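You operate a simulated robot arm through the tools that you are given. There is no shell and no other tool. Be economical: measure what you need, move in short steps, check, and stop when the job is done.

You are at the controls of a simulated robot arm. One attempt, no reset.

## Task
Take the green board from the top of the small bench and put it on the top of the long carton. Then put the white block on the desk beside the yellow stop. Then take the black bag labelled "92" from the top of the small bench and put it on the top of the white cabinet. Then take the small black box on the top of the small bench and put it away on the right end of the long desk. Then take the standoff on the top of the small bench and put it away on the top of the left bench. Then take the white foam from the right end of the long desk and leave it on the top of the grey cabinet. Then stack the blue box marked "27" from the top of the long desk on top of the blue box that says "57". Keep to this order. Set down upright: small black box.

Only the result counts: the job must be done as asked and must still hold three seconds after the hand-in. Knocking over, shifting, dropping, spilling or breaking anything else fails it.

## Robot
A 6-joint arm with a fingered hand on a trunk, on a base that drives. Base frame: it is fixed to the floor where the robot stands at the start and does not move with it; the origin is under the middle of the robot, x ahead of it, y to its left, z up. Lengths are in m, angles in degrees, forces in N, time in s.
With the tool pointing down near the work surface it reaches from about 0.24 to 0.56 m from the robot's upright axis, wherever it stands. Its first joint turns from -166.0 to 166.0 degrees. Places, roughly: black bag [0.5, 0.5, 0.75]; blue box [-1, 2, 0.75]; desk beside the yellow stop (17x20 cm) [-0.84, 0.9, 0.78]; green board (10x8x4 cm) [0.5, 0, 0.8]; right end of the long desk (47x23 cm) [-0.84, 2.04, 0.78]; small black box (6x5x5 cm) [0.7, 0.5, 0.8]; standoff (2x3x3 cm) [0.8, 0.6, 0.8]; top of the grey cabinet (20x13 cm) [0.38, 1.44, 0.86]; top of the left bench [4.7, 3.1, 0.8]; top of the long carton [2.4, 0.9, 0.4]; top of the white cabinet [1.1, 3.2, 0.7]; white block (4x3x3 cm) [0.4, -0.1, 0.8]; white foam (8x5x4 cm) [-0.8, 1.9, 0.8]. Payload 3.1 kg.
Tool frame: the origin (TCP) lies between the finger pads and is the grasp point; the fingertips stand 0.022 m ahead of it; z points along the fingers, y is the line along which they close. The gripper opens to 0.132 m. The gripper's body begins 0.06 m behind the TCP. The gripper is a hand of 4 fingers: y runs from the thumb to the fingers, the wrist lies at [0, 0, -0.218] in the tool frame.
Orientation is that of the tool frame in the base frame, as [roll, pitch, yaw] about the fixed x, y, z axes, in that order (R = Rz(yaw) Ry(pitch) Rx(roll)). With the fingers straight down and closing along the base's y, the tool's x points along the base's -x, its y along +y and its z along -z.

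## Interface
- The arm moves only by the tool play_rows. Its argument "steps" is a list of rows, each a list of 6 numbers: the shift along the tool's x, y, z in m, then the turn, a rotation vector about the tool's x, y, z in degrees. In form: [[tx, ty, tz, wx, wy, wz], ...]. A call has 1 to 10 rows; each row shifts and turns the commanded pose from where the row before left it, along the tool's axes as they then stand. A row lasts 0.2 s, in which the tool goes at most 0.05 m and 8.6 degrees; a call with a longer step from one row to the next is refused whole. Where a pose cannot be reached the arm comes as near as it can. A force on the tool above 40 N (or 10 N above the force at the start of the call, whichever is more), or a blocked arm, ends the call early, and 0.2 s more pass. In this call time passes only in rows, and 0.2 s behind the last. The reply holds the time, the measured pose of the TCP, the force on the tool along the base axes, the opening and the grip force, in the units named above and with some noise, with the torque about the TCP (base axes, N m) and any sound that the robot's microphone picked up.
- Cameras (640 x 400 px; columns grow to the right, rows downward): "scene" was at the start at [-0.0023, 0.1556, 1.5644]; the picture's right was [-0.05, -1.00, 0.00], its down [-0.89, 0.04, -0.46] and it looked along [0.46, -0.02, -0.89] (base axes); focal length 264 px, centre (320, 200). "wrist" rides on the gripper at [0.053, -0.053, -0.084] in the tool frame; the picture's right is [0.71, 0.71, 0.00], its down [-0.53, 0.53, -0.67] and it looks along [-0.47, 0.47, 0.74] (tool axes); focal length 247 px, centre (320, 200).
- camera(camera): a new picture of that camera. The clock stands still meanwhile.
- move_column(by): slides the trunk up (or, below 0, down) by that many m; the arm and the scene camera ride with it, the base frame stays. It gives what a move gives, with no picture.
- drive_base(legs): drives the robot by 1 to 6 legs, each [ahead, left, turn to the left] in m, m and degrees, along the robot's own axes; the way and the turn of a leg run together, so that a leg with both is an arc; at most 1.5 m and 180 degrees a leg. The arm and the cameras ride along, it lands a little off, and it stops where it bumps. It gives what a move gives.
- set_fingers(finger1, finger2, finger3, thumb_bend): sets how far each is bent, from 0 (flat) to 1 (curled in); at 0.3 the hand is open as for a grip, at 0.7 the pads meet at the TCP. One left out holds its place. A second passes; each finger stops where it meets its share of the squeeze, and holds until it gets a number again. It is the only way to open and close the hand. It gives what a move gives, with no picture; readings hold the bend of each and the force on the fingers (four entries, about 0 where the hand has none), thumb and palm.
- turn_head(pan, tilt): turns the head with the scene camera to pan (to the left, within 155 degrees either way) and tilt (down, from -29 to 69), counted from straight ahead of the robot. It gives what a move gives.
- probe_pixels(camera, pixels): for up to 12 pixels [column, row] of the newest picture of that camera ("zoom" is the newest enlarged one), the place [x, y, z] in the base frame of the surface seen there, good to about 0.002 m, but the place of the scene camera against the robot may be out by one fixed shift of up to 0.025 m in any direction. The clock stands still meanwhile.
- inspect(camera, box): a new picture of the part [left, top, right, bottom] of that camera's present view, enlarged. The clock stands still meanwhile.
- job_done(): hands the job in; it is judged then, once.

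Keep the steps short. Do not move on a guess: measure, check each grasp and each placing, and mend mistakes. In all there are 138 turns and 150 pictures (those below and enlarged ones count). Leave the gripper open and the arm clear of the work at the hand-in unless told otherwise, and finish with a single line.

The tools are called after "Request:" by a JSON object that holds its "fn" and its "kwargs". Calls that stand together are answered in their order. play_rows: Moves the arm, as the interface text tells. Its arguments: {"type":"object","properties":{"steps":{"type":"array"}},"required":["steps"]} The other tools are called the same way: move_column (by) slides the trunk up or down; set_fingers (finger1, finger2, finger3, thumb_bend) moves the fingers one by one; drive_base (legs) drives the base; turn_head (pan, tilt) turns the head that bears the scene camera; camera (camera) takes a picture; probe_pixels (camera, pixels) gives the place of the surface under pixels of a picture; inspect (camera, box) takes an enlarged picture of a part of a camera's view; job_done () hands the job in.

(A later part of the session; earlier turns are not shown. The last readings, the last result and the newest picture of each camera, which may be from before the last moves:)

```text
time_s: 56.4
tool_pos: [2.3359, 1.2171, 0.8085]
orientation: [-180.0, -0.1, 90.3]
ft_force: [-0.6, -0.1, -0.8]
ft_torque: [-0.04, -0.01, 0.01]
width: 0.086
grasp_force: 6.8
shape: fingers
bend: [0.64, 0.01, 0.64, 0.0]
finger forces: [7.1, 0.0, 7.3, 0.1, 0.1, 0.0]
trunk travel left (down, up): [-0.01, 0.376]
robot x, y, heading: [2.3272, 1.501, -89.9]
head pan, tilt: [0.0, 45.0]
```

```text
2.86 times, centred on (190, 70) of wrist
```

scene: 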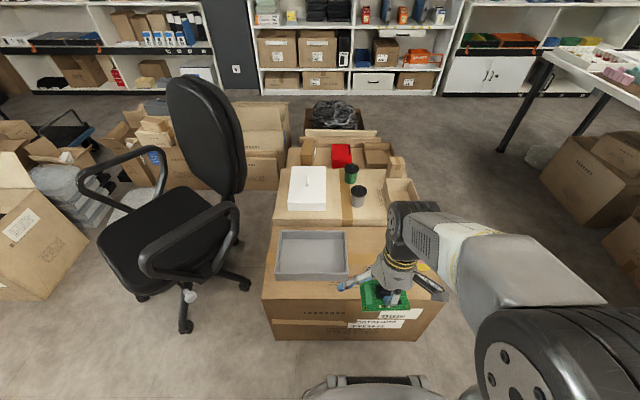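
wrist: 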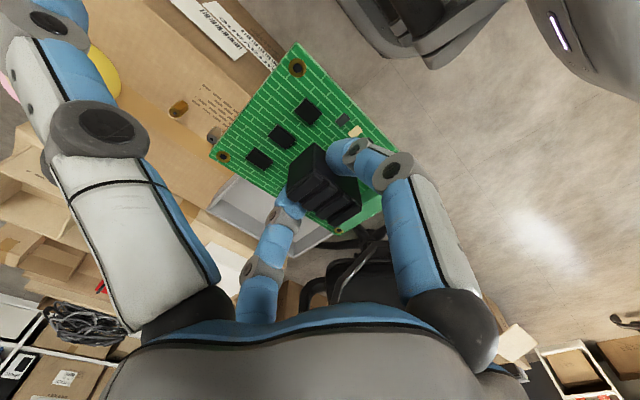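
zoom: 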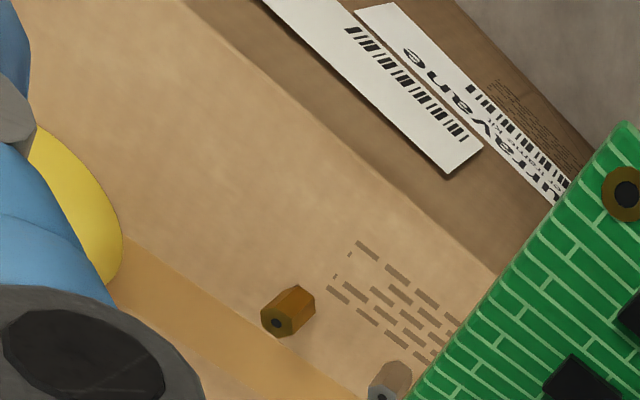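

Free strip: y 0.99–1.073, surface 0.439. Target board centre (2.265, 1.031), fingers slotting between the standoffs. Moving over it and down in stages.

Request:
{"fn": "play_rows", "kwargs": {"steps": [[-0.045, -0.018, 0, 0, 0, 0], [-0.045, -0.018, 0, 0, 0, 0], [-0.045, -0.018, 0, 0, 0, 0], [-0.05, -0.017, 0, 0, 0, 0], [0, 0, 0.05, 0, 0, 0], [0, 0, 0.05, 0, 0, 0], [0, 0, 0.05, 0, 0, 0], [0, 0, 0.05, 0, 0, 0], [0, 0, 0.05, 0, 0, 0]]}}

Request:
{"fn": "inspect", "kwargs": {"camera": "wrist", "box": [60, 0, 460, 250]}}

```text
refused: row 4 steps farther than a row can; nothing moved
```

```text
1.60 times, centred on (260, 125) of wrist
```

zoom: 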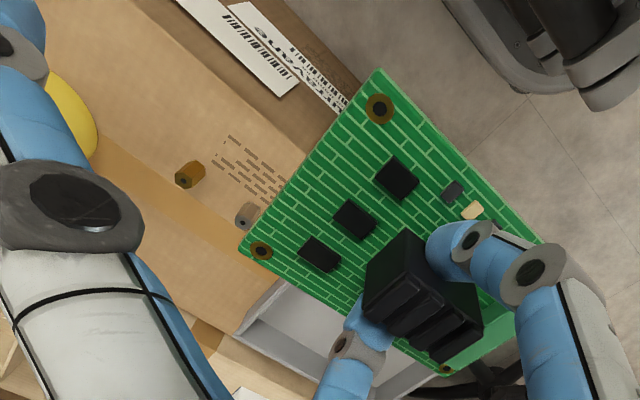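

Request:
{"fn": "play_rows", "kwargs": {"steps": [[-0.046, -0.0175, 0, 0, 0, 0], [-0.046, -0.0175, 0, 0, 0, 0], [-0.046, -0.0175, 0, 0, 0, 0], [-0.046, -0.0175, 0, 0, 0, 0], [0, 0, 0.049, 0, 0, 0], [0, 0, 0.049, 0, 0, 0], [0, 0, 0.049, 0, 0, 0], [0, 0, 0.049, 0, 0, 0], [0, 0, 0.049, 0, 0, 0]]}}

Request:
{"fn": "camera", "kwargs": {"camera": "wrist"}}

Request:
{"fn": "inspect", "kwargs": {"camera": "scene", "box": [240, 210, 460, 350]}}

```text
time_s: 58.4
tool_pos: [2.266, 1.0328, 0.5637]
orientation: [-179.9, 0.0, 90.4]
ft_force: [0.1, -0.4, -0.2]
ft_torque: [0.03, 0.01, 0.02]
width: 0.0861
grasp_force: 7.3
shape: fingers
bend: [0.64, 0.01, 0.64, 0.0]
finger forces: [7.0, 0.0, 7.0, 0.1, 0.1, 0.0]
trunk travel left (down, up): [-0.01, 0.376]
robot x, y, heading: [2.3285, 1.502, -89.7]
head pan, tilt: [0.0, 45.0]
```

```text
114 pictures are left
```

wrist: 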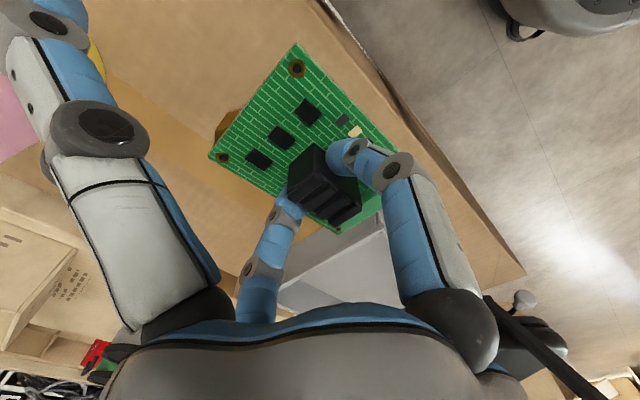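

```text
2.86 times, centred on (350, 280) of scene
```

zoom: 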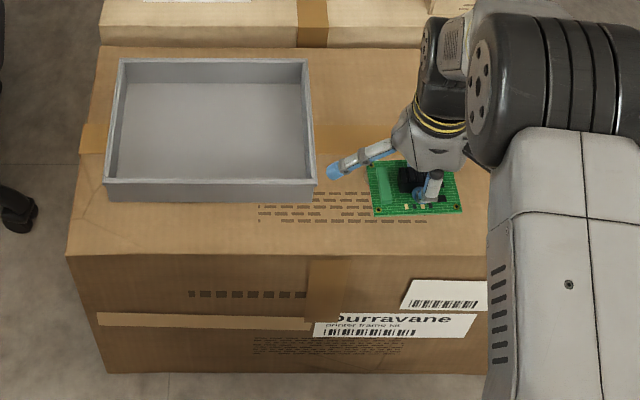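

Request:
{"fn": "probe_pixels", "kwargs": {"camera": "wrist", "pixels": [[360, 50], [400, 110], [225, 122], [380, 218], [385, 235], [330, 235], [300, 270], [297, 68], [221, 157], [340, 230]]}}

```text
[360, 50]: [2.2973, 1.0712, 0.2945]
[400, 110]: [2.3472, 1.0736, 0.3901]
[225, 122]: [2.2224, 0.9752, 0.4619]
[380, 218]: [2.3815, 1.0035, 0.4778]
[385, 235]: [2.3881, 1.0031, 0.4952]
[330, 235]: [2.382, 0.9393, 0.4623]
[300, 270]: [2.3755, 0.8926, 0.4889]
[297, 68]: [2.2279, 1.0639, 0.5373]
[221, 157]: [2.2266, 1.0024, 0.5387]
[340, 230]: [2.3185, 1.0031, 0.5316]
```

Request:
{"fn": "play_rows", "kwargs": {"steps": [[-0.002, 0, 0.045, 0, 0, 0], [0, 0, 0.035, 0, 0, 0], [0, 0, 0.008, 0, 0, 0], [0, 0, 0.004, 0, 0, 0]]}}

Request:
{"fn": "camera", "kwargs": {"camera": "wrist"}}

```text
time_s: 59.4
tool_pos: [2.2673, 1.0308, 0.4729]
orientation: [-180.0, -0.1, 90.3]
ft_force: [0.3, 0.2, -1.1]
ft_torque: [-0.02, -0.01, 0.02]
width: 0.0859
grasp_force: 6.7
shape: fingers
bend: [0.64, 0.01, 0.64, 0.0]
finger forces: [7.1, 0.0, 7.0, 0.0, 0.1, 0.1]
trunk travel left (down, up): [-0.01, 0.376]
robot x, y, heading: [2.3287, 1.5023, -89.6]
head pan, tilt: [0.0, 45.0]
```

```text
112 pictures are left
```

wrist: 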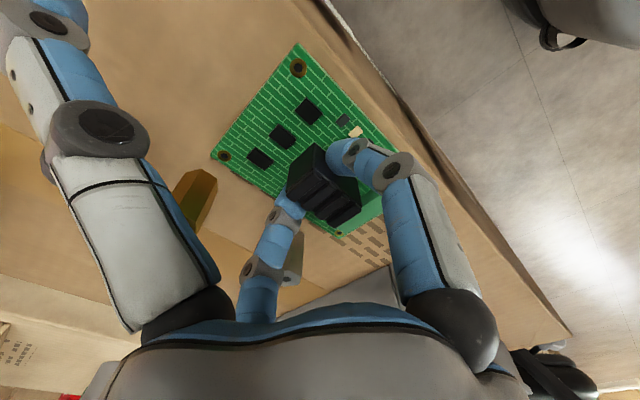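

Request:
{"fn": "play_rows", "kwargs": {"steps": [[0, 0, 0.003, 0, 0, 0], [0, 0, 0.002, 0, 0, 0]]}}

Request:
{"fn": "probe_pixels", "kwargs": {"camera": "wrist", "pixels": [[295, 262], [298, 240], [195, 185], [185, 200], [270, 270], [295, 205], [355, 50], [299, 70]]}}

```text
time_s: 60.0
tool_pos: [2.2662, 1.0305, 0.4691]
orientation: [-179.8, 0.3, 90.4]
ft_force: [0.9, 1.8, 23.2]
ft_torque: [0.05, -0.07, -0.03]
width: 0.0861
grasp_force: 17.0
shape: fingers
bend: [0.63, 0.01, 0.64, 0.0]
finger forces: [18.6, 0.0, 15.9, 0.1, 0.0, 0.1]
trunk travel left (down, up): [-0.01, 0.376]
robot x, y, heading: [2.3294, 1.5016, -89.7]
head pan, tilt: [0.0, 45.0]
```

```text
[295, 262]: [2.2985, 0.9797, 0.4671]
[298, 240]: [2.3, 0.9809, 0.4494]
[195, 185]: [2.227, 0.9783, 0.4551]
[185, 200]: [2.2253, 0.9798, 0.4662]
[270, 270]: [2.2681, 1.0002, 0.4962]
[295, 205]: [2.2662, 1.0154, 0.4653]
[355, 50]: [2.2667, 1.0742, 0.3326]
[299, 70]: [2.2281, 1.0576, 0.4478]
```

Contact (23 N). I relax 2 mm and open just to 0.56.

Request:
{"fn": "play_rows", "kwargs": {"steps": [[0, 0, -0.0025, 0, 0, 0]]}}

Request:
{"fn": "set_fingers", "kwargs": {"finger1": 0.56, "finger3": 0.56}}

Request:
{"fn": "play_rows", "kwargs": {"steps": [[0, 0, -0.02, 0, 0, 0], [0, 0, -0.03, 0, 0, 0], [0, 0, -0.045, 0, 0, 0], [0, 0, -0.045, 0, 0, 0]]}}

Request:
{"fn": "camera", "kwargs": {"camera": "wrist"}}

```text
time_s: 60.4
tool_pos: [2.2667, 1.0301, 0.4699]
orientation: [180.0, 0.0, 90.4]
ft_force: [2.6, -0.9, 14.2]
ft_torque: [-0.1, -0.03, -0.01]
width: 0.0861
grasp_force: 13.2
shape: fingers
bend: [0.63, 0.01, 0.63, 0.0]
finger forces: [10.7, 0.1, 14.4, 0.0, 0.0, 0.1]
trunk travel left (down, up): [-0.01, 0.376]
robot x, y, heading: [2.3282, 1.5007, -89.9]
head pan, tilt: [0.0, 45.0]
```

```text
time_s: 61.4
tool_pos: [2.2672, 1.0294, 0.4693]
orientation: [-180.0, 0.2, 90.3]
ft_force: [1.9, -0.5, 19.3]
ft_torque: [-0.02, -0.01, 0.01]
width: 0.0864
grasp_force: 10.5
shape: fingers
bend: [0.62, 0.01, 0.62, 0.0]
finger forces: [8.9, 0.0, 11.9, 0.0, 0.0, 0.1]
trunk travel left (down, up): [-0.01, 0.376]
robot x, y, heading: [2.328, 1.4962, -89.7]
head pan, tilt: [0.0, 45.0]
```

```text
time_s: 62.4
tool_pos: [2.267, 1.0296, 0.6099]
orientation: [-180.0, 0.0, 90.2]
ft_force: [-0.2, 0.6, -0.1]
ft_torque: [0.01, -0.01, 0.02]
width: 0.0899
grasp_force: 0.0
shape: fingers
bend: [0.56, 0.01, 0.56, 0.0]
finger forces: [0.1, 0.0, 0.0, 0.1, 0.0, 0.0]
trunk travel left (down, up): [-0.01, 0.376]
robot x, y, heading: [2.3302, 1.4999, -89.7]
head pan, tilt: [0.0, 45.0]
```

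```text
111 pictures are left
```

wrist: 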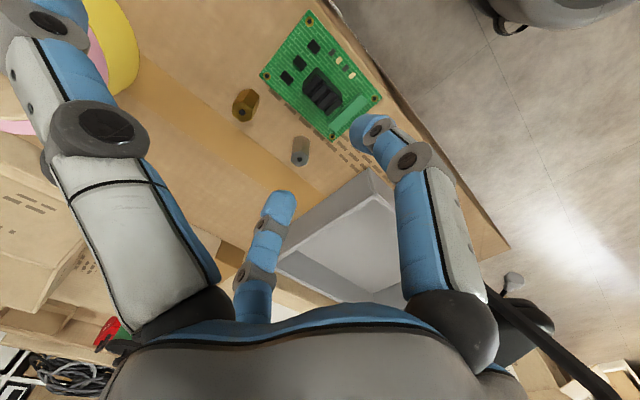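

Board placed cleanly. I retract, raise the trunk and drive back to the bench for the white block.

Request:
{"fn": "play_rows", "kwargs": {"steps": [[0, 0, -0.049, 0, 0, 0], [0, 0, -0.049, 0, 0, 0], [0, 0, -0.049, 0, 0, 0], [0, 0, -0.049, 0, 0, 0], [0.046, 0.017, 0, 0, 0, 0], [0.046, 0.017, 0, 0, 0, 0], [0.046, 0.017, 0, 0, 0, 0], [0.046, 0.017, 0, 0, 0, 0]]}}

Request:
{"fn": "move_column", "kwargs": {"by": 0.24}}

Request:
{"fn": "drive_base", "kwargs": {"legs": [[-0.55, 0, 0], [0, -0.9, 0], [0, 0, 90], [-1.48, 0, 0], [0, -1.1, 0], [0, -1.0, 0]]}}

Request:
{"fn": "set_fingers", "kwargs": {"finger1": 0.3, "finger2": 0.3, "finger3": 0.3, "thumb_bend": 0.3}}

Request:
{"fn": "camera", "kwargs": {"camera": "wrist"}}

```text
time_s: 64.2
tool_pos: [2.3324, 1.2133, 0.8055]
orientation: [180.0, 0.2, 90.3]
ft_force: [0.3, -0.2, 0.3]
ft_torque: [-0.04, -0.01, 0.02]
width: 0.0899
grasp_force: 0.0
shape: fingers
bend: [0.56, 0.01, 0.56, 0.0]
finger forces: [0.1, 0.0, 0.0, 0.0, 0.0, 0.1]
trunk travel left (down, up): [-0.01, 0.376]
robot x, y, heading: [2.3271, 1.5002, -90.1]
head pan, tilt: [0.0, 45.0]
```

```text
time_s: 66.7
tool_pos: [2.333, 1.2138, 1.0446]
orientation: [179.9, 0.0, 90.3]
ft_force: [-0.2, -0.7, 0.3]
ft_torque: [0.01, 0.01, -0.02]
width: 0.0901
grasp_force: 0.0
shape: fingers
bend: [0.56, 0.01, 0.56, 0.0]
finger forces: [0.1, 0.0, 0.0, 0.0, 0.0, 0.0]
trunk travel left (down, up): [-0.25, 0.136]
robot x, y, heading: [2.3279, 1.5037, -89.9]
head pan, tilt: [0.0, 45.0]
```

```text
time_s: 94.8
tool_pos: [0.2634, -0.0521, 1.0445]
orientation: [-179.9, 0.0, -179.7]
ft_force: [-0.5, -0.2, 0.0]
ft_torque: [0.0, -0.01, 0.01]
width: 0.0902
grasp_force: 0.1
shape: fingers
bend: [0.56, 0.01, 0.56, 0.0]
finger forces: [0.1, 0.1, 0.0, 0.0, 0.0, 0.0]
trunk travel left (down, up): [-0.25, 0.136]
robot x, y, heading: [-0.0256, -0.0542, 0.3]
head pan, tilt: [0.0, 45.0]
```

```text
time_s: 95.8
tool_pos: [0.2639, -0.0513, 1.0444]
orientation: [-180.0, 0.0, -179.7]
ft_force: [-0.2, 0.7, 0.7]
ft_torque: [0.02, 0.03, 0.0]
width: 0.0876
grasp_force: 0.0
shape: fingers
bend: [0.3, 0.3, 0.3, 0.3]
finger forces: [0.0, 0.1, 0.0, 0.0, 0.0, 0.1]
trunk travel left (down, up): [-0.25, 0.136]
robot x, y, heading: [-0.0221, -0.0574, 0.3]
head pan, tilt: [0.0, 45.0]
```

```text
110 pictures are left
```

wrist: 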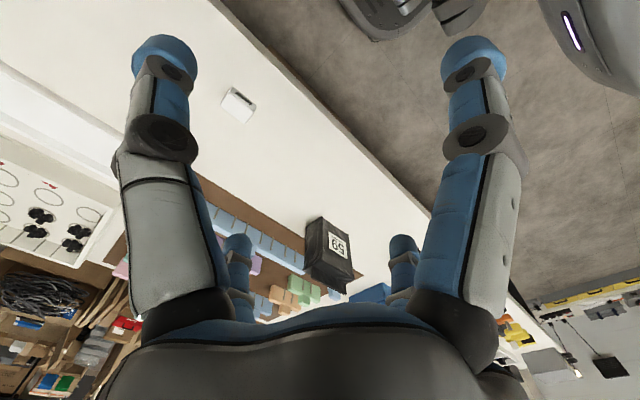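

Request:
{"fn": "play_rows", "kwargs": {"steps": [[-0.04, -0.016, 0, 0, 0, 0], [-0.04, -0.014, 0, 0, 0, 0], [-0.032, -0.014, 0.02, 0, 0, 0], [0, 0, 0.048, 0, 0, 0], [0, 0, 0.048, 0, 0, 0]]}}

Request:
{"fn": "inspect", "kwargs": {"camera": "wrist", "box": [230, 40, 410, 200]}}

```text
time_s: 97.0
tool_pos: [0.3787, -0.0943, 0.9289]
orientation: [-180.0, 0.0, -179.8]
ft_force: [-0.1, -0.1, -0.6]
ft_torque: [-0.01, -0.01, 0.02]
width: 0.088
grasp_force: 0.0
shape: fingers
bend: [0.3, 0.3, 0.3, 0.3]
finger forces: [0.1, 0.0, 0.0, 0.0, 0.0, 0.0]
trunk travel left (down, up): [-0.25, 0.136]
robot x, y, heading: [-0.0271, -0.0573, 0.0]
head pan, tilt: [0.0, 45.0]
```

```text
2.50 times, centred on (320, 120) of wrist
```

zoom: 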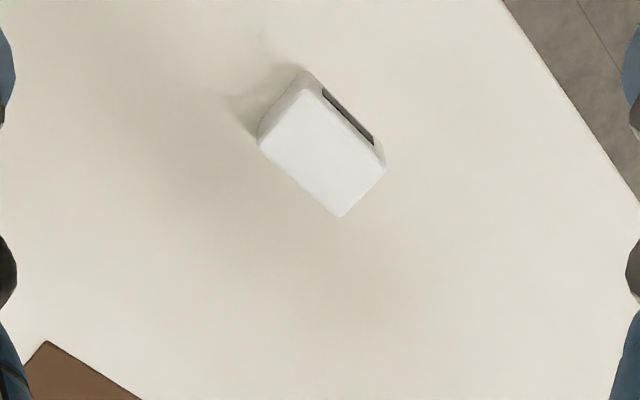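

Request:
{"fn": "probe_pixels", "kwargs": {"camera": "zoom", "pixels": [[263, 146], [338, 213], [384, 172], [306, 98], [325, 150], [378, 145], [305, 78], [360, 190], [300, 180], [340, 250]]}}

```text
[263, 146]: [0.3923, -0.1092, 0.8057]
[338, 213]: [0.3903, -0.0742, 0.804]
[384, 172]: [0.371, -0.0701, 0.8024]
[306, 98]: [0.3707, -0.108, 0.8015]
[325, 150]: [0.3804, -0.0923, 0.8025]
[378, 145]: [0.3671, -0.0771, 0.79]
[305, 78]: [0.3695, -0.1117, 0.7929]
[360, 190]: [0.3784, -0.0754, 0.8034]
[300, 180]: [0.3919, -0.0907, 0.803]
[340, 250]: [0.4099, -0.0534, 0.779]
```

Block spans x 0.367–0.393, y −0.111…−0.071, top 0.804. Gripping along x with fingers 1 and 3.

Request:
{"fn": "set_fingers", "kwargs": {"finger1": 0.5, "finger3": 0.5, "finger2": 0.1, "thumb_bend": 0.1}}

Request:
{"fn": "play_rows", "kwargs": {"steps": [[-0.001, 0.003, 0.045, 0, 0, 0], [0, 0, 0.045, 0, 0, 0], [0, 0, 0.028, 0, 0, 0]]}}

Request:
{"fn": "set_fingers", "kwargs": {"finger1": 0.75, "finger3": 0.75}}

Request:
{"fn": "play_rows", "kwargs": {"steps": [[0, 0, -0.02, 0, 0, 0], [0, 0, -0.04, 0, 0, 0]]}}

Request:
{"fn": "inspect", "kwargs": {"camera": "wrist", "box": [200, 40, 440, 240]}}

```text
time_s: 98.0
tool_pos: [0.3774, -0.0944, 0.9296]
orientation: [-180.0, 0.0, -179.8]
ft_force: [0.7, 0.4, -0.5]
ft_torque: [-0.06, 0.0, 0.02]
width: 0.0871
grasp_force: 0.1
shape: fingers
bend: [0.5, 0.1, 0.5, 0.1]
finger forces: [0.1, 0.0, 0.0, 0.0, 0.1, 0.1]
trunk travel left (down, up): [-0.25, 0.136]
robot x, y, heading: [-0.027, -0.0542, 0.3]
head pan, tilt: [0.0, 45.0]
```

```text
time_s: 98.8
tool_pos: [0.3779, -0.0906, 0.8089]
orientation: [-179.9, 0.1, -179.8]
ft_force: [0.8, 0.0, 7.2]
ft_torque: [0.02, 0.16, -0.01]
width: 0.0873
grasp_force: 3.3
shape: fingers
bend: [0.49, 0.1, 0.5, 0.1]
finger forces: [5.7, 0.0, 2.0, 0.0, 0.0, 0.0]
trunk travel left (down, up): [-0.25, 0.136]
robot x, y, heading: [-0.0252, -0.0542, 0.1]
head pan, tilt: [0.0, 45.0]
```

```text
time_s: 99.8
tool_pos: [0.3781, -0.0918, 0.8085]
orientation: [180.0, 0.0, -179.8]
ft_force: [0.0, 0.2, 0.2]
ft_torque: [-0.02, -0.04, -0.01]
width: 0.0803
grasp_force: 8.1
shape: fingers
bend: [0.62, 0.1, 0.64, 0.1]
finger forces: [7.8, 0.0, 7.8, 0.0, 0.1, 0.1]
trunk travel left (down, up): [-0.25, 0.136]
robot x, y, heading: [-0.0249, -0.0553, 0.2]
head pan, tilt: [0.0, 45.0]
```

```text
time_s: 100.5
tool_pos: [0.3757, -0.0933, 0.8701]
orientation: [180.0, 0.0, -179.8]
ft_force: [-0.3, 0.6, -0.4]
ft_torque: [0.04, 0.03, 0.03]
width: 0.0801
grasp_force: 7.7
shape: fingers
bend: [0.62, 0.1, 0.64, 0.1]
finger forces: [7.8, 0.0, 7.9, 0.1, 0.1, 0.0]
trunk travel left (down, up): [-0.25, 0.136]
robot x, y, heading: [-0.0272, -0.0532, 0.1]
head pan, tilt: [0.0, 45.0]
```

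```text
2.00 times, centred on (320, 140) of wrist
```

zoom: 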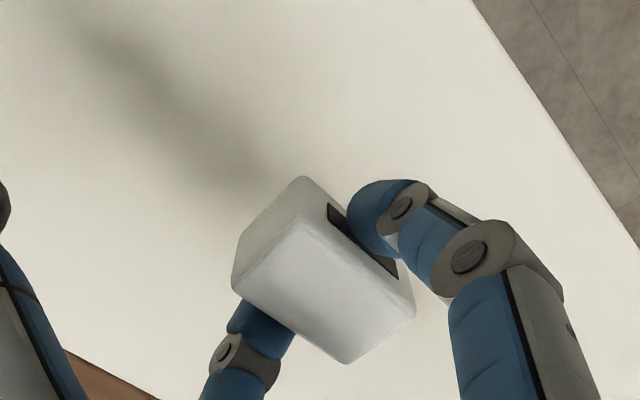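

Block held. I raise/retract, drive left 0.9, turn to face the long desk, and look.

Request:
{"fn": "play_rows", "kwargs": {"steps": [[0, 0, -0.048, 0, 0, 0], [0, 0, -0.048, 0, 0, 0], [0, 0, -0.048, 0, 0, 0], [0.035, 0.012, -0.03, 0, 0, 0], [0.04, 0.012, 0, 0, 0, 0], [0.04, 0.012, 0, 0, 0, 0]]}}

Request:
{"fn": "drive_base", "kwargs": {"legs": [[-0.17, 0.95, 0], [0, 0, 180]]}}

Request:
{"fn": "turn_head", "kwargs": {"pan": -10, "tilt": 50}}

Request:
{"fn": "camera", "kwargs": {"camera": "scene"}}

```text
time_s: 101.8
tool_pos: [0.2605, -0.0565, 1.0462]
orientation: [179.9, 0.1, -179.8]
ft_force: [-0.3, -0.3, 0.4]
ft_torque: [0.01, -0.02, 0.02]
width: 0.0807
grasp_force: 8.1
shape: fingers
bend: [0.62, 0.1, 0.64, 0.1]
finger forces: [7.7, 0.0, 7.6, 0.0, 0.0, 0.0]
trunk travel left (down, up): [-0.25, 0.136]
robot x, y, heading: [-0.0271, -0.0562, 0.4]
head pan, tilt: [0.0, 45.0]
```

```text
time_s: 114.0
tool_pos: [-0.4815, 0.91, 1.0448]
orientation: [179.9, 0.1, -5.8]
ft_force: [0.8, 0.1, 0.2]
ft_torque: [0.0, 0.0, 0.01]
width: 0.0802
grasp_force: 7.6
shape: fingers
bend: [0.62, 0.1, 0.64, 0.1]
finger forces: [7.2, 0.1, 7.2, 0.1, 0.0, 0.0]
trunk travel left (down, up): [-0.25, 0.136]
robot x, y, heading: [-0.1945, 0.8781, 174.2]
head pan, tilt: [0.0, 45.0]
```

```text
time_s: 114.7
tool_pos: [-0.4814, 0.9109, 1.0449]
orientation: [-179.9, 0.0, -5.8]
ft_force: [-0.8, 1.0, -0.5]
ft_torque: [-0.04, -0.01, 0.0]
width: 0.0804
grasp_force: 7.2
shape: fingers
bend: [0.62, 0.1, 0.64, 0.1]
finger forces: [7.3, 0.0, 7.2, 0.0, 0.0, 0.1]
trunk travel left (down, up): [-0.25, 0.136]
robot x, y, heading: [-0.197, 0.8784, 174.3]
head pan, tilt: [-10.0, 50.0]
```

```text
107 pictures are left
```

scene: 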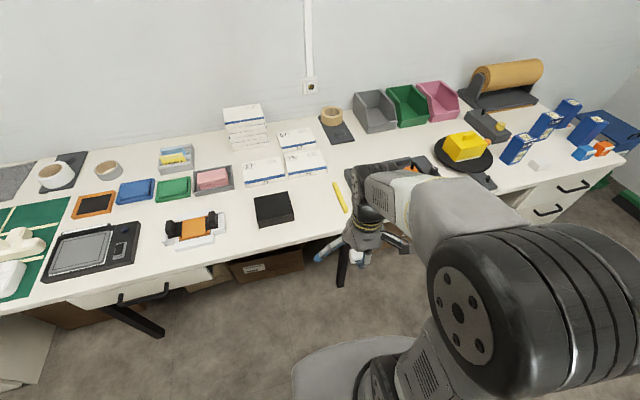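

Request:
{"fn": "probe_pixels", "kwargs": {"camera": "scene", "pixels": [[310, 205], [335, 185], [345, 210], [290, 195], [294, 220], [315, 225], [305, 180], [300, 240]]}}

Request:
{"fn": "inspect", "kwargs": {"camera": "scene", "box": [230, 150, 390, 260]}}

```text
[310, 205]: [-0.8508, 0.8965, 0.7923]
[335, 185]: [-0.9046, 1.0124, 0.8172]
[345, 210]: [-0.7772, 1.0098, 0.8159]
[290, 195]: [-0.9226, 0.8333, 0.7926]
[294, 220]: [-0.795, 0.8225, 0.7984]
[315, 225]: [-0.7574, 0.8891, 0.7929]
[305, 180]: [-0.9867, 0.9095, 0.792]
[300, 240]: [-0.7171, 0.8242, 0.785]
```

```text
3.64 times, centred on (310, 205) of scene
```

zoom: 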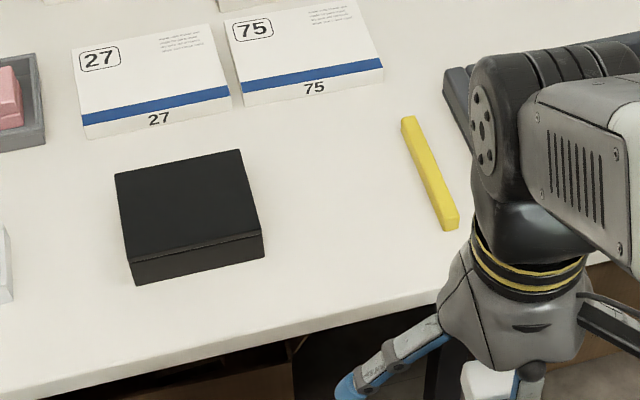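

Target spot is between the black box and the yellow bar. I approach by 0.17 m and square up, and set the two idle fingers to 0.45 to narrow the hand.

Request:
{"fn": "drive_base", "kwargs": {"legs": [[0.17, 0, 5.6]]}}

Request:
{"fn": "set_fingers", "kwargs": {"finger2": 0.45, "thumb_bend": 0.45}}

```text
time_s: 116.1
tool_pos: [-0.6537, 0.8916, 1.0432]
orientation: [-180.0, 0.0, -0.1]
ft_force: [-0.9, -0.3, -1.2]
ft_torque: [0.0, -0.02, -0.01]
width: 0.0805
grasp_force: 7.3
shape: fingers
bend: [0.62, 0.1, 0.64, 0.1]
finger forces: [7.3, 0.0, 7.4, 0.0, 0.0, 0.0]
trunk travel left (down, up): [-0.25, 0.136]
robot x, y, heading: [-0.3663, 0.8877, 179.7]
head pan, tilt: [-10.0, 50.0]
```

```text
time_s: 117.1
tool_pos: [-0.6524, 0.8913, 1.0449]
orientation: [-180.0, 0.0, -0.1]
ft_force: [0.6, 0.9, -0.5]
ft_torque: [0.0, 0.04, -0.04]
width: 0.0368
grasp_force: 6.9
shape: fingers
bend: [0.62, 0.45, 0.64, 0.45]
finger forces: [7.2, 0.0, 7.2, 0.0, 0.0, 0.0]
trunk travel left (down, up): [-0.25, 0.136]
robot x, y, heading: [-0.3644, 0.888, 180.1]
head pan, tilt: [-10.0, 50.0]
```

Request:
{"fn": "play_rows", "kwargs": {"steps": [[-0.048, -0.011, 0, 0, 0, 0], [-0.048, -0.011, 0, 0, 0, 0], [-0.048, -0.011, 0, 0, 0, 0], [-0.048, -0.011, 0, 0, 0, 0], [0, 0, 0.048, 0, 0, 0], [0, 0, 0.048, 0, 0, 0], [0, 0, 0.048, 0, 0, 0], [0, 0, 0.03, 0, 0, 0]]}}

Request:
{"fn": "camera", "kwargs": {"camera": "wrist"}}

Request:
{"fn": "inspect", "kwargs": {"camera": "scene", "box": [220, 180, 420, 300]}}

```text
time_s: 118.9
tool_pos: [-0.8455, 0.9331, 0.8698]
orientation: [180.0, 0.0, -0.1]
ft_force: [-0.3, 0.5, -0.8]
ft_torque: [0.0, 0.02, 0.0]
width: 0.0365
grasp_force: 7.3
shape: fingers
bend: [0.62, 0.45, 0.64, 0.45]
finger forces: [7.2, 0.0, 7.2, 0.0, 0.1, 0.0]
trunk travel left (down, up): [-0.25, 0.136]
robot x, y, heading: [-0.366, 0.8927, 179.7]
head pan, tilt: [-10.0, 50.0]
```

```text
105 pictures are left
```

wrist: 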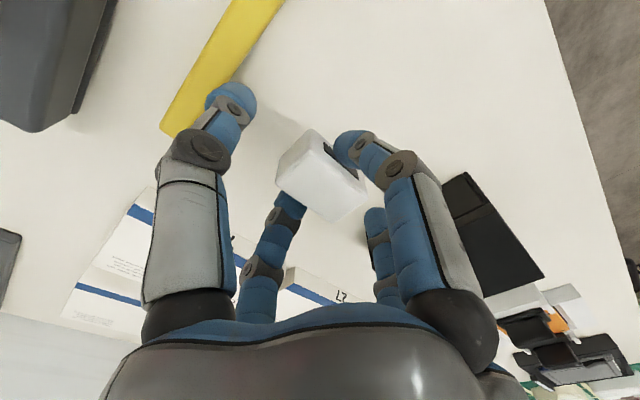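

```text
3.20 times, centred on (320, 240) of scene
```

zoom: 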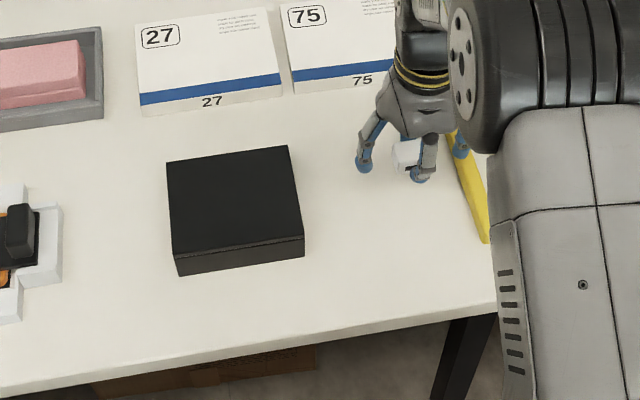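

Request:
{"fn": "probe_pixels", "kwargs": {"camera": "wrist", "pixels": [[230, 90], [250, 40], [180, 120], [460, 200], [480, 260], [300, 90], [230, 100], [380, 215]]}}

```text
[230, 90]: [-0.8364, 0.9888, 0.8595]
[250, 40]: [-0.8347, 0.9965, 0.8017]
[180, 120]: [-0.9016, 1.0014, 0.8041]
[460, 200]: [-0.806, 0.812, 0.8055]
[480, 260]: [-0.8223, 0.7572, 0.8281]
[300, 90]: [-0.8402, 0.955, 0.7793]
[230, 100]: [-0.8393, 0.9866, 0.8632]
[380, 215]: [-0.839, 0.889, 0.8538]
```

Bar edge is close to the thumb; shift 2.5 cm away (y≈0.91), then down to the desk.

Request:
{"fn": "play_rows", "kwargs": {"steps": [[0, 0.025, 0, 0, 0, 0], [0, 0, 0.03, 0, 0, 0], [0, 0, 0.026, 0, 0, 0], [0, 0, 0.004, 0, 0, 0]]}}

```text
time_s: 119.9
tool_pos: [-0.8432, 0.9115, 0.8113]
orientation: [179.9, 0.1, -0.1]
ft_force: [0.5, -0.4, -0.3]
ft_torque: [0.01, 0.05, 0.04]
width: 0.0368
grasp_force: 7.3
shape: fingers
bend: [0.62, 0.45, 0.64, 0.45]
finger forces: [7.2, 0.0, 7.1, 0.0, 0.0, 0.1]
trunk travel left (down, up): [-0.25, 0.136]
robot x, y, heading: [-0.3653, 0.8871, 179.9]
head pan, tilt: [-10.0, 50.0]
```

Request:
{"fn": "play_rows", "kwargs": {"steps": [[0, 0, 0.002, 0, 0, 0], [0, 0, 0.0015, 0, 0, 0]]}}

Request:
{"fn": "inspect", "kwargs": {"camera": "wrist", "box": [200, 60, 440, 240]}}

```text
time_s: 120.5
tool_pos: [-0.8452, 0.912, 0.8081]
orientation: [179.9, 0.1, -0.1]
ft_force: [0.8, -0.4, 5.7]
ft_torque: [-0.2, -0.03, 0.05]
width: 0.0363
grasp_force: 10.2
shape: fingers
bend: [0.62, 0.45, 0.64, 0.45]
finger forces: [7.2, 5.4, 7.1, 0.0, 1.6, 0.0]
trunk travel left (down, up): [-0.25, 0.136]
robot x, y, heading: [-0.364, 0.8872, 180.2]
head pan, tilt: [-10.0, 50.0]
```

```text
2.22 times, centred on (320, 150) of wrist
```

zoom: 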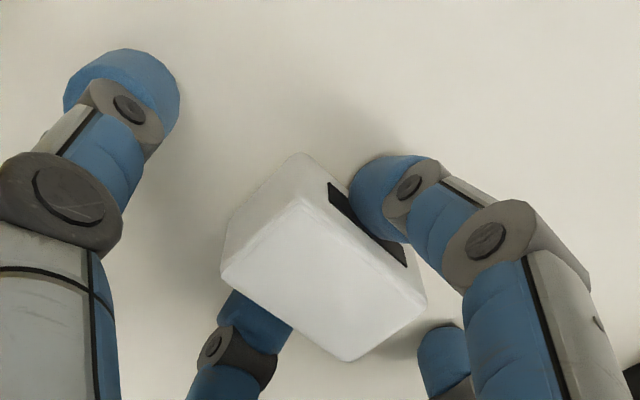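

Finger 2's tip touches the desk, the block is within ~1 mm. Release with fingers 1 and 3 and rise.

Request:
{"fn": "set_fingers", "kwargs": {"finger1": 0.5, "finger3": 0.5}}

Request:
{"fn": "play_rows", "kwargs": {"steps": [[0, 0, -0.02, 0, 0, 0], [0, 0, -0.04, 0, 0, 0], [0, 0, -0.048, 0, 0, 0], [0, 0, -0.048, 0, 0, 0], [0, 0, -0.048, 0, 0, 0]]}}

Request:
{"fn": "camera", "kwargs": {"camera": "wrist"}}

```text
time_s: 121.5
tool_pos: [-0.8449, 0.9112, 0.809]
orientation: [179.9, 0.2, -0.2]
ft_force: [-2.0, 0.3, 17.5]
ft_torque: [0.02, 0.18, -0.02]
width: 0.0429
grasp_force: 9.7
shape: fingers
bend: [0.53, 0.45, 0.52, 0.45]
finger forces: [7.4, 0.0, 10.4, 0.0, 0.0, 0.0]
trunk travel left (down, up): [-0.25, 0.136]
robot x, y, heading: [-0.3683, 0.8893, 180.0]
head pan, tilt: [-10.0, 50.0]
```

```text
time_s: 122.7
tool_pos: [-0.8443, 0.9125, 1.0133]
orientation: [179.9, 0.0, -0.1]
ft_force: [0.9, -0.6, 0.0]
ft_torque: [0.01, 0.01, 0.0]
width: 0.0469
grasp_force: 0.1
shape: fingers
bend: [0.5, 0.45, 0.5, 0.45]
finger forces: [0.0, 0.0, 0.0, 0.1, 0.0, 0.0]
trunk travel left (down, up): [-0.25, 0.136]
robot x, y, heading: [-0.3676, 0.8909, 179.9]
head pan, tilt: [-10.0, 50.0]
```

```text
102 pictures are left
```

wrist: 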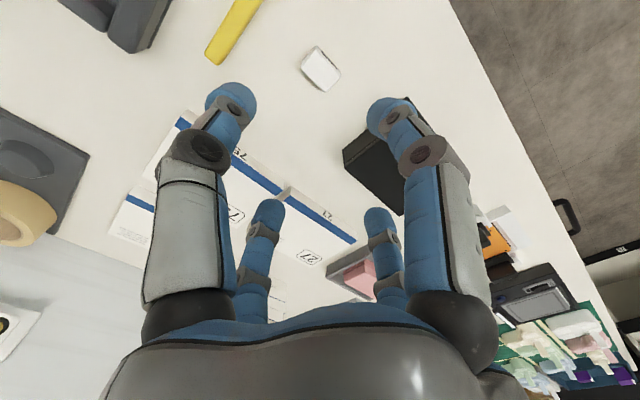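

White block stands beside the yellow bar. Now back to the bench for bag "92".

Request:
{"fn": "play_rows", "kwargs": {"steps": [[0.048, 0.005, 0, 0, 0, 0], [0.048, 0.005, 0, 0, 0, 0], [0.048, 0.005, 0, 0, 0, 0], [0.048, 0.005, 0, 0, 0, 0], [0, 0, -0.03, 0, 0, 0]]}}

Request:
{"fn": "drive_base", "kwargs": {"legs": [[-0.2, 0, 0], [0, 0, -180], [0.1, -0.3, 0]]}}

Request:
{"fn": "turn_head", "kwargs": {"pan": 0, "tilt": 58}}

Request:
{"fn": "camera", "kwargs": {"camera": "scene"}}

Request:
{"fn": "camera", "kwargs": {"camera": "wrist"}}

```text
time_s: 123.9
tool_pos: [-0.6551, 0.8905, 1.0416]
orientation: [180.0, 0.1, -0.1]
ft_force: [0.0, 0.9, -0.2]
ft_torque: [-0.04, 0.0, -0.04]
width: 0.047
grasp_force: 0.1
shape: fingers
bend: [0.5, 0.45, 0.5, 0.45]
finger forces: [0.0, 0.0, 0.1, 0.1, 0.1, 0.0]
trunk travel left (down, up): [-0.25, 0.136]
robot x, y, heading: [-0.3671, 0.8883, 180.0]
head pan, tilt: [-10.0, 50.0]
```

```text
time_s: 134.4
tool_pos: [0.2353, 0.6109, 1.0406]
orientation: [-180.0, 0.0, -177.3]
ft_force: [-0.2, -0.3, -0.4]
ft_torque: [0.02, -0.01, 0.0]
width: 0.0468
grasp_force: 0.1
shape: fingers
bend: [0.5, 0.45, 0.5, 0.45]
finger forces: [0.1, 0.0, 0.0, 0.0, 0.1, 0.1]
trunk travel left (down, up): [-0.25, 0.136]
robot x, y, heading: [-0.0538, 0.5981, 2.7]
head pan, tilt: [-10.0, 50.0]
```

```text
time_s: 135.2
tool_pos: [0.2355, 0.6119, 1.0411]
orientation: [180.0, -0.1, -177.4]
ft_force: [0.3, 0.3, 0.4]
ft_torque: [0.04, -0.02, 0.0]
width: 0.0469
grasp_force: 0.0
shape: fingers
bend: [0.5, 0.45, 0.5, 0.45]
finger forces: [0.0, 0.0, 0.1, 0.0, 0.0, 0.1]
trunk travel left (down, up): [-0.25, 0.136]
robot x, y, heading: [-0.0525, 0.5989, 2.6]
head pan, tilt: [0.0, 58.0]
```

```text
101 pictures are left
```

scene: 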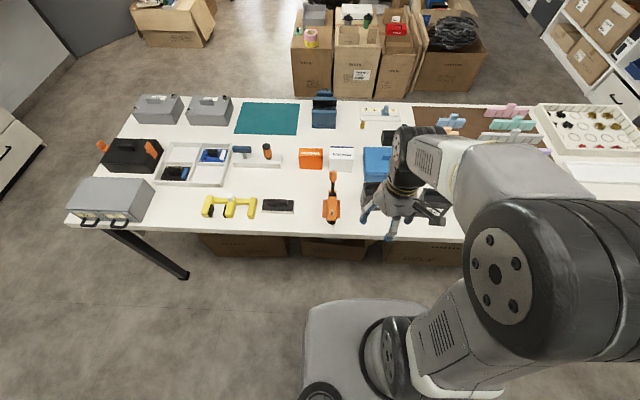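

```text
100 pictures are left
```

wrist: 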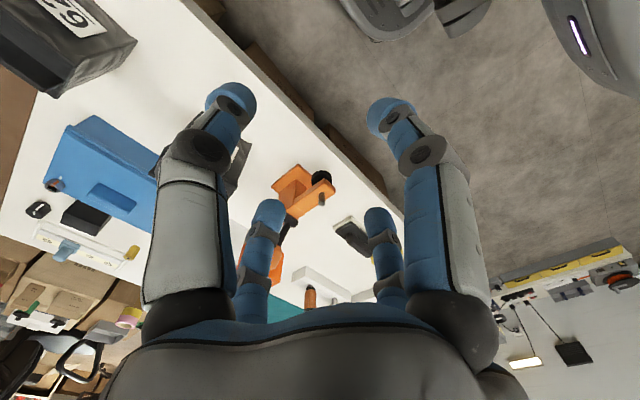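

Request:
{"fn": "set_fingers", "kwargs": {"finger1": 0.3, "finger2": 0.3, "finger3": 0.3, "thumb_bend": 0.3}}

Request:
{"fn": "play_rows", "kwargs": {"steps": [[0, -0.048, 0, 0, 0, 0], [0, -0.048, 0, 0, 0, 0], [0, -0.048, 0, 0, 0, 0], [0, -0.048, 0, 0, 0, 0], [0, -0.048, 0, 0, 0, 0]]}}

Request:
{"fn": "inspect", "kwargs": {"camera": "scene", "box": [280, 90, 500, 260]}}

Request:
{"fn": "camera", "kwargs": {"camera": "wrist"}}

```text
time_s: 136.2
tool_pos: [0.2354, 0.6113, 1.0411]
orientation: [180.0, 0.0, -177.4]
ft_force: [0.4, -0.5, 0.2]
ft_torque: [0.02, 0.0, -0.01]
width: 0.0871
grasp_force: 0.1
shape: fingers
bend: [0.3, 0.3, 0.3, 0.3]
finger forces: [0.0, 0.0, 0.1, 0.0, 0.0, 0.0]
trunk travel left (down, up): [-0.25, 0.136]
robot x, y, heading: [-0.055, 0.6011, 2.5]
head pan, tilt: [0.0, 58.0]
```

```text
time_s: 137.4
tool_pos: [0.2482, 0.3662, 1.0407]
orientation: [179.9, 0.0, -177.4]
ft_force: [0.4, -0.1, 0.0]
ft_torque: [-0.02, -0.01, 0.01]
width: 0.0874
grasp_force: 0.1
shape: fingers
bend: [0.3, 0.3, 0.3, 0.3]
finger forces: [0.0, 0.1, 0.0, 0.0, 0.0, 0.0]
trunk travel left (down, up): [-0.25, 0.136]
robot x, y, heading: [-0.0551, 0.6013, 2.6]
head pan, tilt: [0.0, 58.0]
```

```text
2.35 times, centred on (390, 175) of scene
```

zoom: 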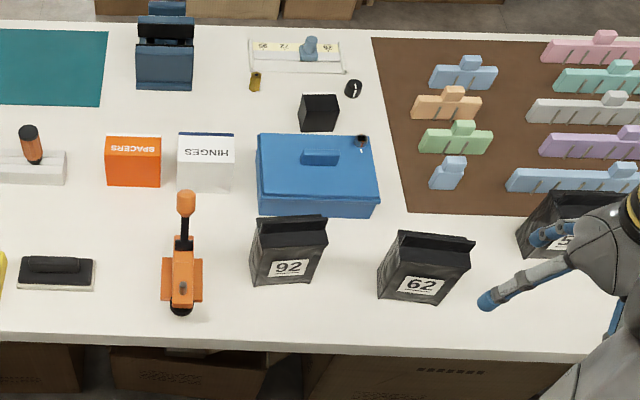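

```text
98 pictures are left
```

wrist: 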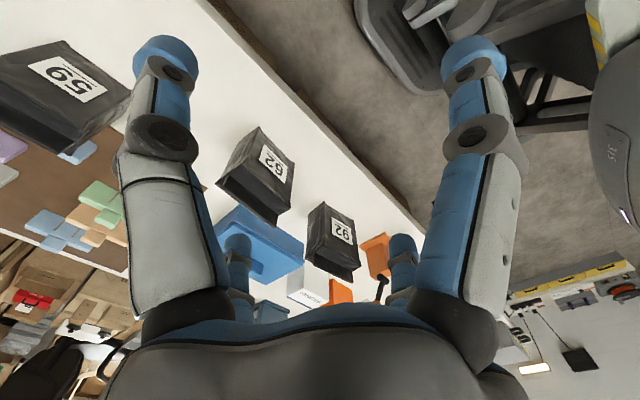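

Request:
{"fn": "inspect", "kwargs": {"camera": "wrist", "box": [280, 180, 380, 290]}}

Request:
{"fn": "probe_pixels", "kwargs": {"camera": "wrist", "pixels": [[320, 202], [356, 220], [309, 245], [307, 257], [350, 278], [358, 266], [330, 265], [340, 232], [327, 240], [350, 255], [285, 218], [290, 165]]}}

```text
3.64 times, centred on (330, 235) of wrist
```

zoom: 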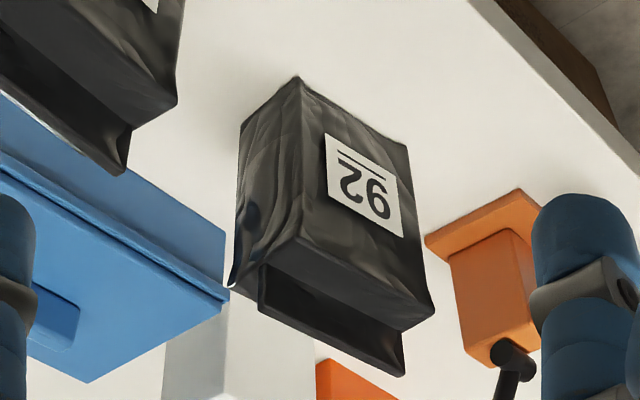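

```text
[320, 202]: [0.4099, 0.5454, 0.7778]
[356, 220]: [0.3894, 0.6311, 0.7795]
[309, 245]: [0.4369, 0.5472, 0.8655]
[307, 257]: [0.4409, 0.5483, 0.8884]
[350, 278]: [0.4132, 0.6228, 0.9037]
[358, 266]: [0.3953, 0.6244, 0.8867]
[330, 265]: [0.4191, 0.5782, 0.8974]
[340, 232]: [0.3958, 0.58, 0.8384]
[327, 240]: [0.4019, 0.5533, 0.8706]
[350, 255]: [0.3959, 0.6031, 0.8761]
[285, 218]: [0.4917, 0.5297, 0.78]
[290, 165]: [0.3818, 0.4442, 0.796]
```

Bag 92 is at ≈(0.42, 0.59), rotated ~15°. I move above it, align the hand's yaw, and look again.

Request:
{"fn": "play_rows", "kwargs": {"steps": [[-0.03, 0.035, 0, 0, 0, 0], [-0.03, 0.035, 0, 0, 0, 0], [-0.03, 0.035, 0, 0, 0, 0], [-0.03, 0.035, 0, 0, 0, 0], [-0.03, 0.035, 0, 0, 0, 0], [-0.032, 0.036, 0, 0, 0, 0], [0, 0, 0, 0, 0, -7], [0, 0, 0, 0, 0, -6]]}}

Request:
{"fn": "camera", "kwargs": {"camera": "wrist"}}

Request:
{"fn": "inspect", "kwargs": {"camera": "scene", "box": [280, 130, 460, 260]}}

```text
time_s: 139.2
tool_pos: [0.4197, 0.5916, 1.0438]
orientation: [-180.0, -0.1, -164.2]
ft_force: [0.1, 0.0, -0.7]
ft_torque: [-0.03, 0.01, 0.03]
width: 0.0873
grasp_force: 0.1
shape: fingers
bend: [0.3, 0.3, 0.3, 0.3]
finger forces: [0.0, 0.0, 0.0, 0.1, 0.0, 0.1]
trunk travel left (down, up): [-0.25, 0.136]
robot x, y, heading: [-0.0524, 0.6022, 2.9]
head pan, tilt: [0.0, 58.0]
```

```text
96 pictures are left
```

wrist: 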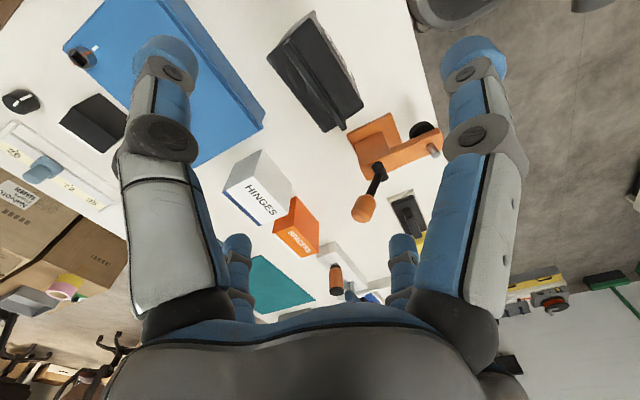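

```text
3.08 times, centred on (370, 195) of scene
```

zoom: 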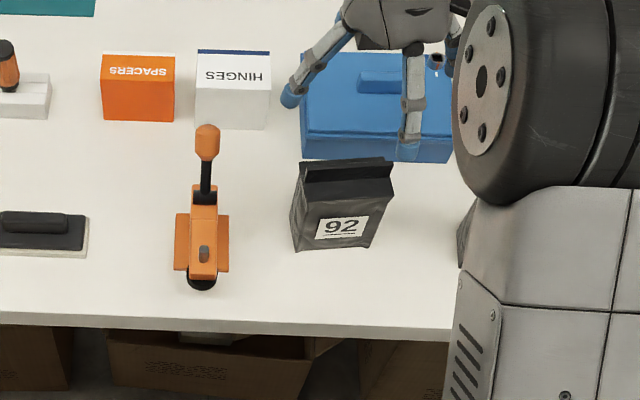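

Request:
{"fn": "inspect", "kwargs": {"camera": "wrist", "box": [240, 0, 440, 170]}}

Request:
{"fn": "probe_pixels", "kwargs": {"camera": "wrist", "pixels": [[312, 14], [270, 58], [340, 122], [362, 104], [335, 130], [298, 90], [290, 32], [320, 70], [350, 115], [355, 140], [385, 118], [262, 125]]}}

```text
2.35 times, centred on (340, 85) of wrist
```

zoom: 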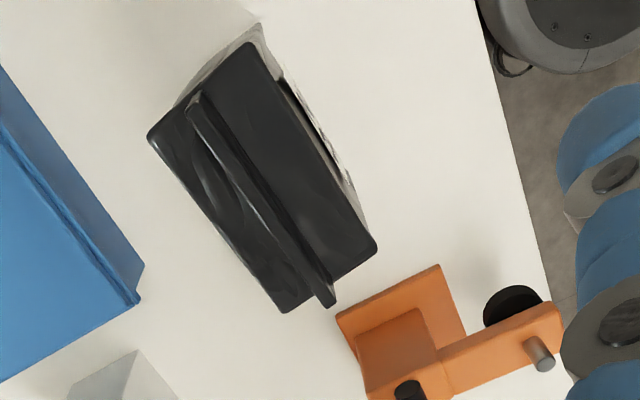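

```text
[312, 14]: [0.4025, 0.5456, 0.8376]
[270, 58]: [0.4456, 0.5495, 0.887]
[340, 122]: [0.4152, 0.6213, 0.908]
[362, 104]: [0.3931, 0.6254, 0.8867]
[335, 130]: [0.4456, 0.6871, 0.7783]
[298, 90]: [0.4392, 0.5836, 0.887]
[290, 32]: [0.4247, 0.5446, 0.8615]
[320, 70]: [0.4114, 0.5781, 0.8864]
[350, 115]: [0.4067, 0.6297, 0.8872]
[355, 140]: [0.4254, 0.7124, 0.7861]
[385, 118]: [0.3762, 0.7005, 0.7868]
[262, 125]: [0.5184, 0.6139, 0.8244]
```

Body top corners give centre (0.419, 0.588), yaw ≈8°, top 0.887, ridge 0.908. I rotate back 8°, pre-bend, and descend to TCP z≈0.86.

Request:
{"fn": "set_fingers", "kwargs": {"finger1": 0.42, "finger3": 0.42}}

Request:
{"fn": "play_rows", "kwargs": {"steps": [[0, -0.003, 0, 0, 0, 7.5], [0, 0, 0.048, 0, 0, 0], [0, 0, 0.048, 0, 0, 0], [0, 0, 0.03, 0, 0, 0]]}}

Request:
{"fn": "camera", "kwargs": {"camera": "wrist"}}

Request:
{"fn": "inspect", "kwargs": {"camera": "scene", "box": [280, 130, 460, 260]}}

```text
time_s: 140.2
tool_pos: [0.4192, 0.5917, 1.0436]
orientation: [179.9, 0.0, -164.4]
ft_force: [-0.6, 0.7, -0.4]
ft_torque: [0.0, 0.02, -0.01]
width: 0.0754
grasp_force: 0.1
shape: fingers
bend: [0.42, 0.3, 0.42, 0.3]
finger forces: [0.0, 0.0, 0.0, 0.1, 0.0, 0.0]
trunk travel left (down, up): [-0.25, 0.136]
robot x, y, heading: [-0.0531, 0.6041, 2.5]
head pan, tilt: [0.0, 58.0]
```

```text
time_s: 141.2
tool_pos: [0.4211, 0.5902, 0.9177]
orientation: [-180.0, 0.0, -171.8]
ft_force: [0.2, 0.7, 0.4]
ft_torque: [0.02, -0.03, -0.04]
width: 0.0751
grasp_force: 0.0
shape: fingers
bend: [0.42, 0.3, 0.42, 0.3]
finger forces: [0.0, 0.1, 0.1, 0.1, 0.0, 0.0]
trunk travel left (down, up): [-0.25, 0.136]
robot x, y, heading: [-0.0515, 0.5979, 2.6]
head pan, tilt: [0.0, 58.0]
```

```text
93 pictures are left
```

wrist: 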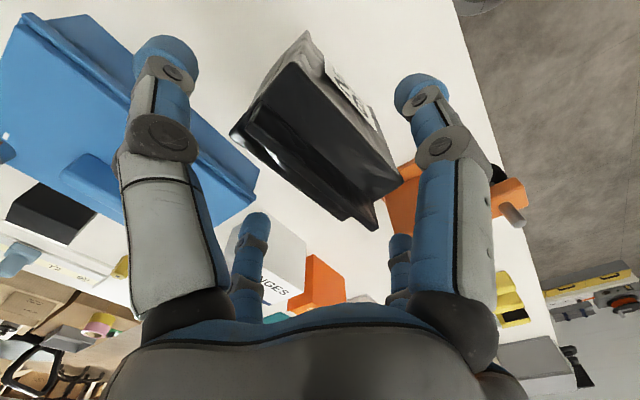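

```text
3.08 times, centred on (370, 195) of scene
```

zoom: 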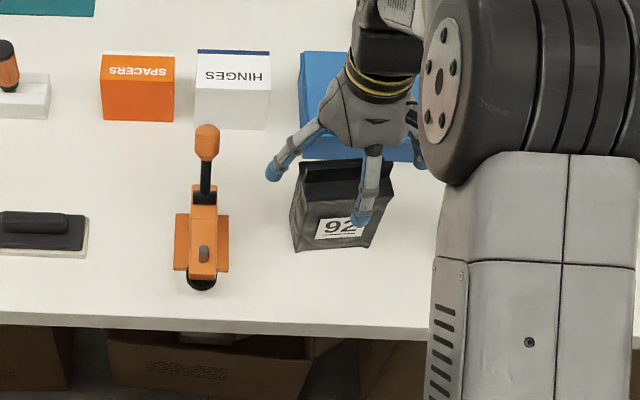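

Request:
{"fn": "play_rows", "kwargs": {"steps": [[0, 0, 0.03, 0, 0, 0], [0, 0, 0.028, 0, 0, 0]]}}

Request:
{"fn": "set_fingers", "kwargs": {"finger1": 0.8, "finger3": 0.8}}

Request:
{"fn": "set_fingers", "kwargs": {"finger2": 0.8, "thumb_bend": 0.8}}

Request:
{"fn": "play_rows", "kwargs": {"steps": [[0, 0, -0.015, 0, 0, 0], [0, 0, -0.02, 0, 0, 0]]}}

Request:
{"fn": "camera", "kwargs": {"camera": "wrist"}}

```text
time_s: 141.8
tool_pos: [0.4198, 0.5868, 0.8631]
orientation: [-179.8, 0.9, -171.9]
ft_force: [5.9, 1.0, 35.9]
ft_torque: [0.14, 0.27, 0.01]
width: 0.0774
grasp_force: 17.0
shape: fingers
bend: [0.42, 0.24, 0.42, 0.3]
finger forces: [0.0, 19.6, 0.0, 0.0, 15.4, 0.0]
trunk travel left (down, up): [-0.25, 0.136]
robot x, y, heading: [-0.0532, 0.5977, 2.6]
head pan, tilt: [0.0, 58.0]
```

```text
time_s: 142.1
tool_pos: [0.4204, 0.586, 0.8631]
orientation: [-179.7, 1.0, -171.9]
ft_force: [-5.2, 1.5, 23.2]
ft_torque: [0.19, -0.13, -0.01]
width: 0.0664
grasp_force: 22.4
shape: fingers
bend: [0.56, 0.24, 0.58, 0.3]
finger forces: [7.6, 17.7, 7.0, 0.0, 12.7, 0.0]
trunk travel left (down, up): [-0.25, 0.136]
robot x, y, heading: [-0.0581, 0.6027, 2.6]
head pan, tilt: [0.0, 58.0]
stopped: the force on the tool passed its limit at 46 N (the readings are from after the stop); the commanded pose is now the measured one
```

```text
time_s: 142.9
tool_pos: [0.4241, 0.5847, 0.8658]
orientation: [-179.6, 1.2, -172.0]
ft_force: [-1.6, -3.7, 18.9]
ft_torque: [0.02, 0.02, -0.01]
width: 0.0382
grasp_force: 40.4
shape: fingers
bend: [0.55, 0.13, 0.58, 0.58]
finger forces: [8.2, 26.6, 7.0, 0.1, 39.1, 0.0]
trunk travel left (down, up): [-0.25, 0.136]
robot x, y, heading: [-0.0517, 0.5948, 2.8]
head pan, tilt: [0.0, 58.0]
stopped: the force on the tool passed its limit at 41 N (the readings are from after the stop); the commanded pose is now the measured one
```

```text
time_s: 143.5
tool_pos: [0.4239, 0.5866, 0.8972]
orientation: [-179.8, 0.9, -172.1]
ft_force: [0.1, 0.8, -2.0]
ft_torque: [0.01, 0.0, 0.02]
width: 0.038
grasp_force: 34.2
shape: fingers
bend: [0.55, 0.13, 0.58, 0.58]
finger forces: [7.1, 21.6, 7.2, 0.0, 31.3, 0.0]
trunk travel left (down, up): [-0.25, 0.136]
robot x, y, heading: [-0.0521, 0.6008, 2.7]
head pan, tilt: [0.0, 58.0]
```

```text
91 pictures are left
```

wrist: 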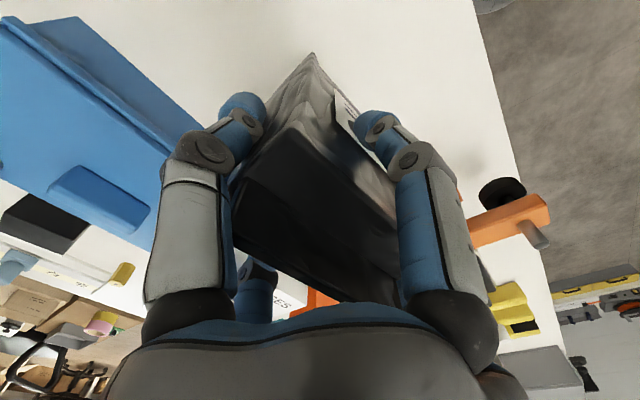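

Request:
{"fn": "inspect", "kwargs": {"camera": "scene", "box": [280, 130, 460, 260]}}

```text
3.08 times, centred on (370, 195) of scene
```

zoom: 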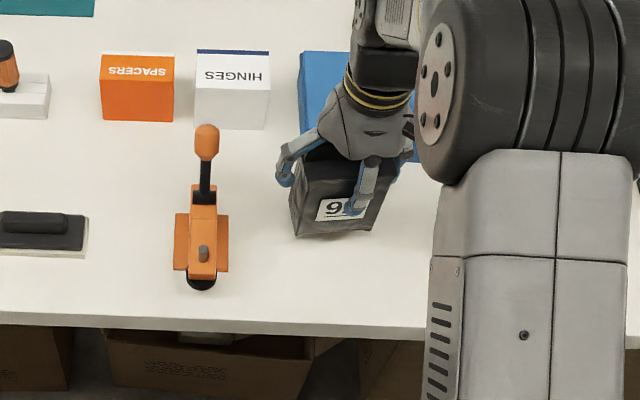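

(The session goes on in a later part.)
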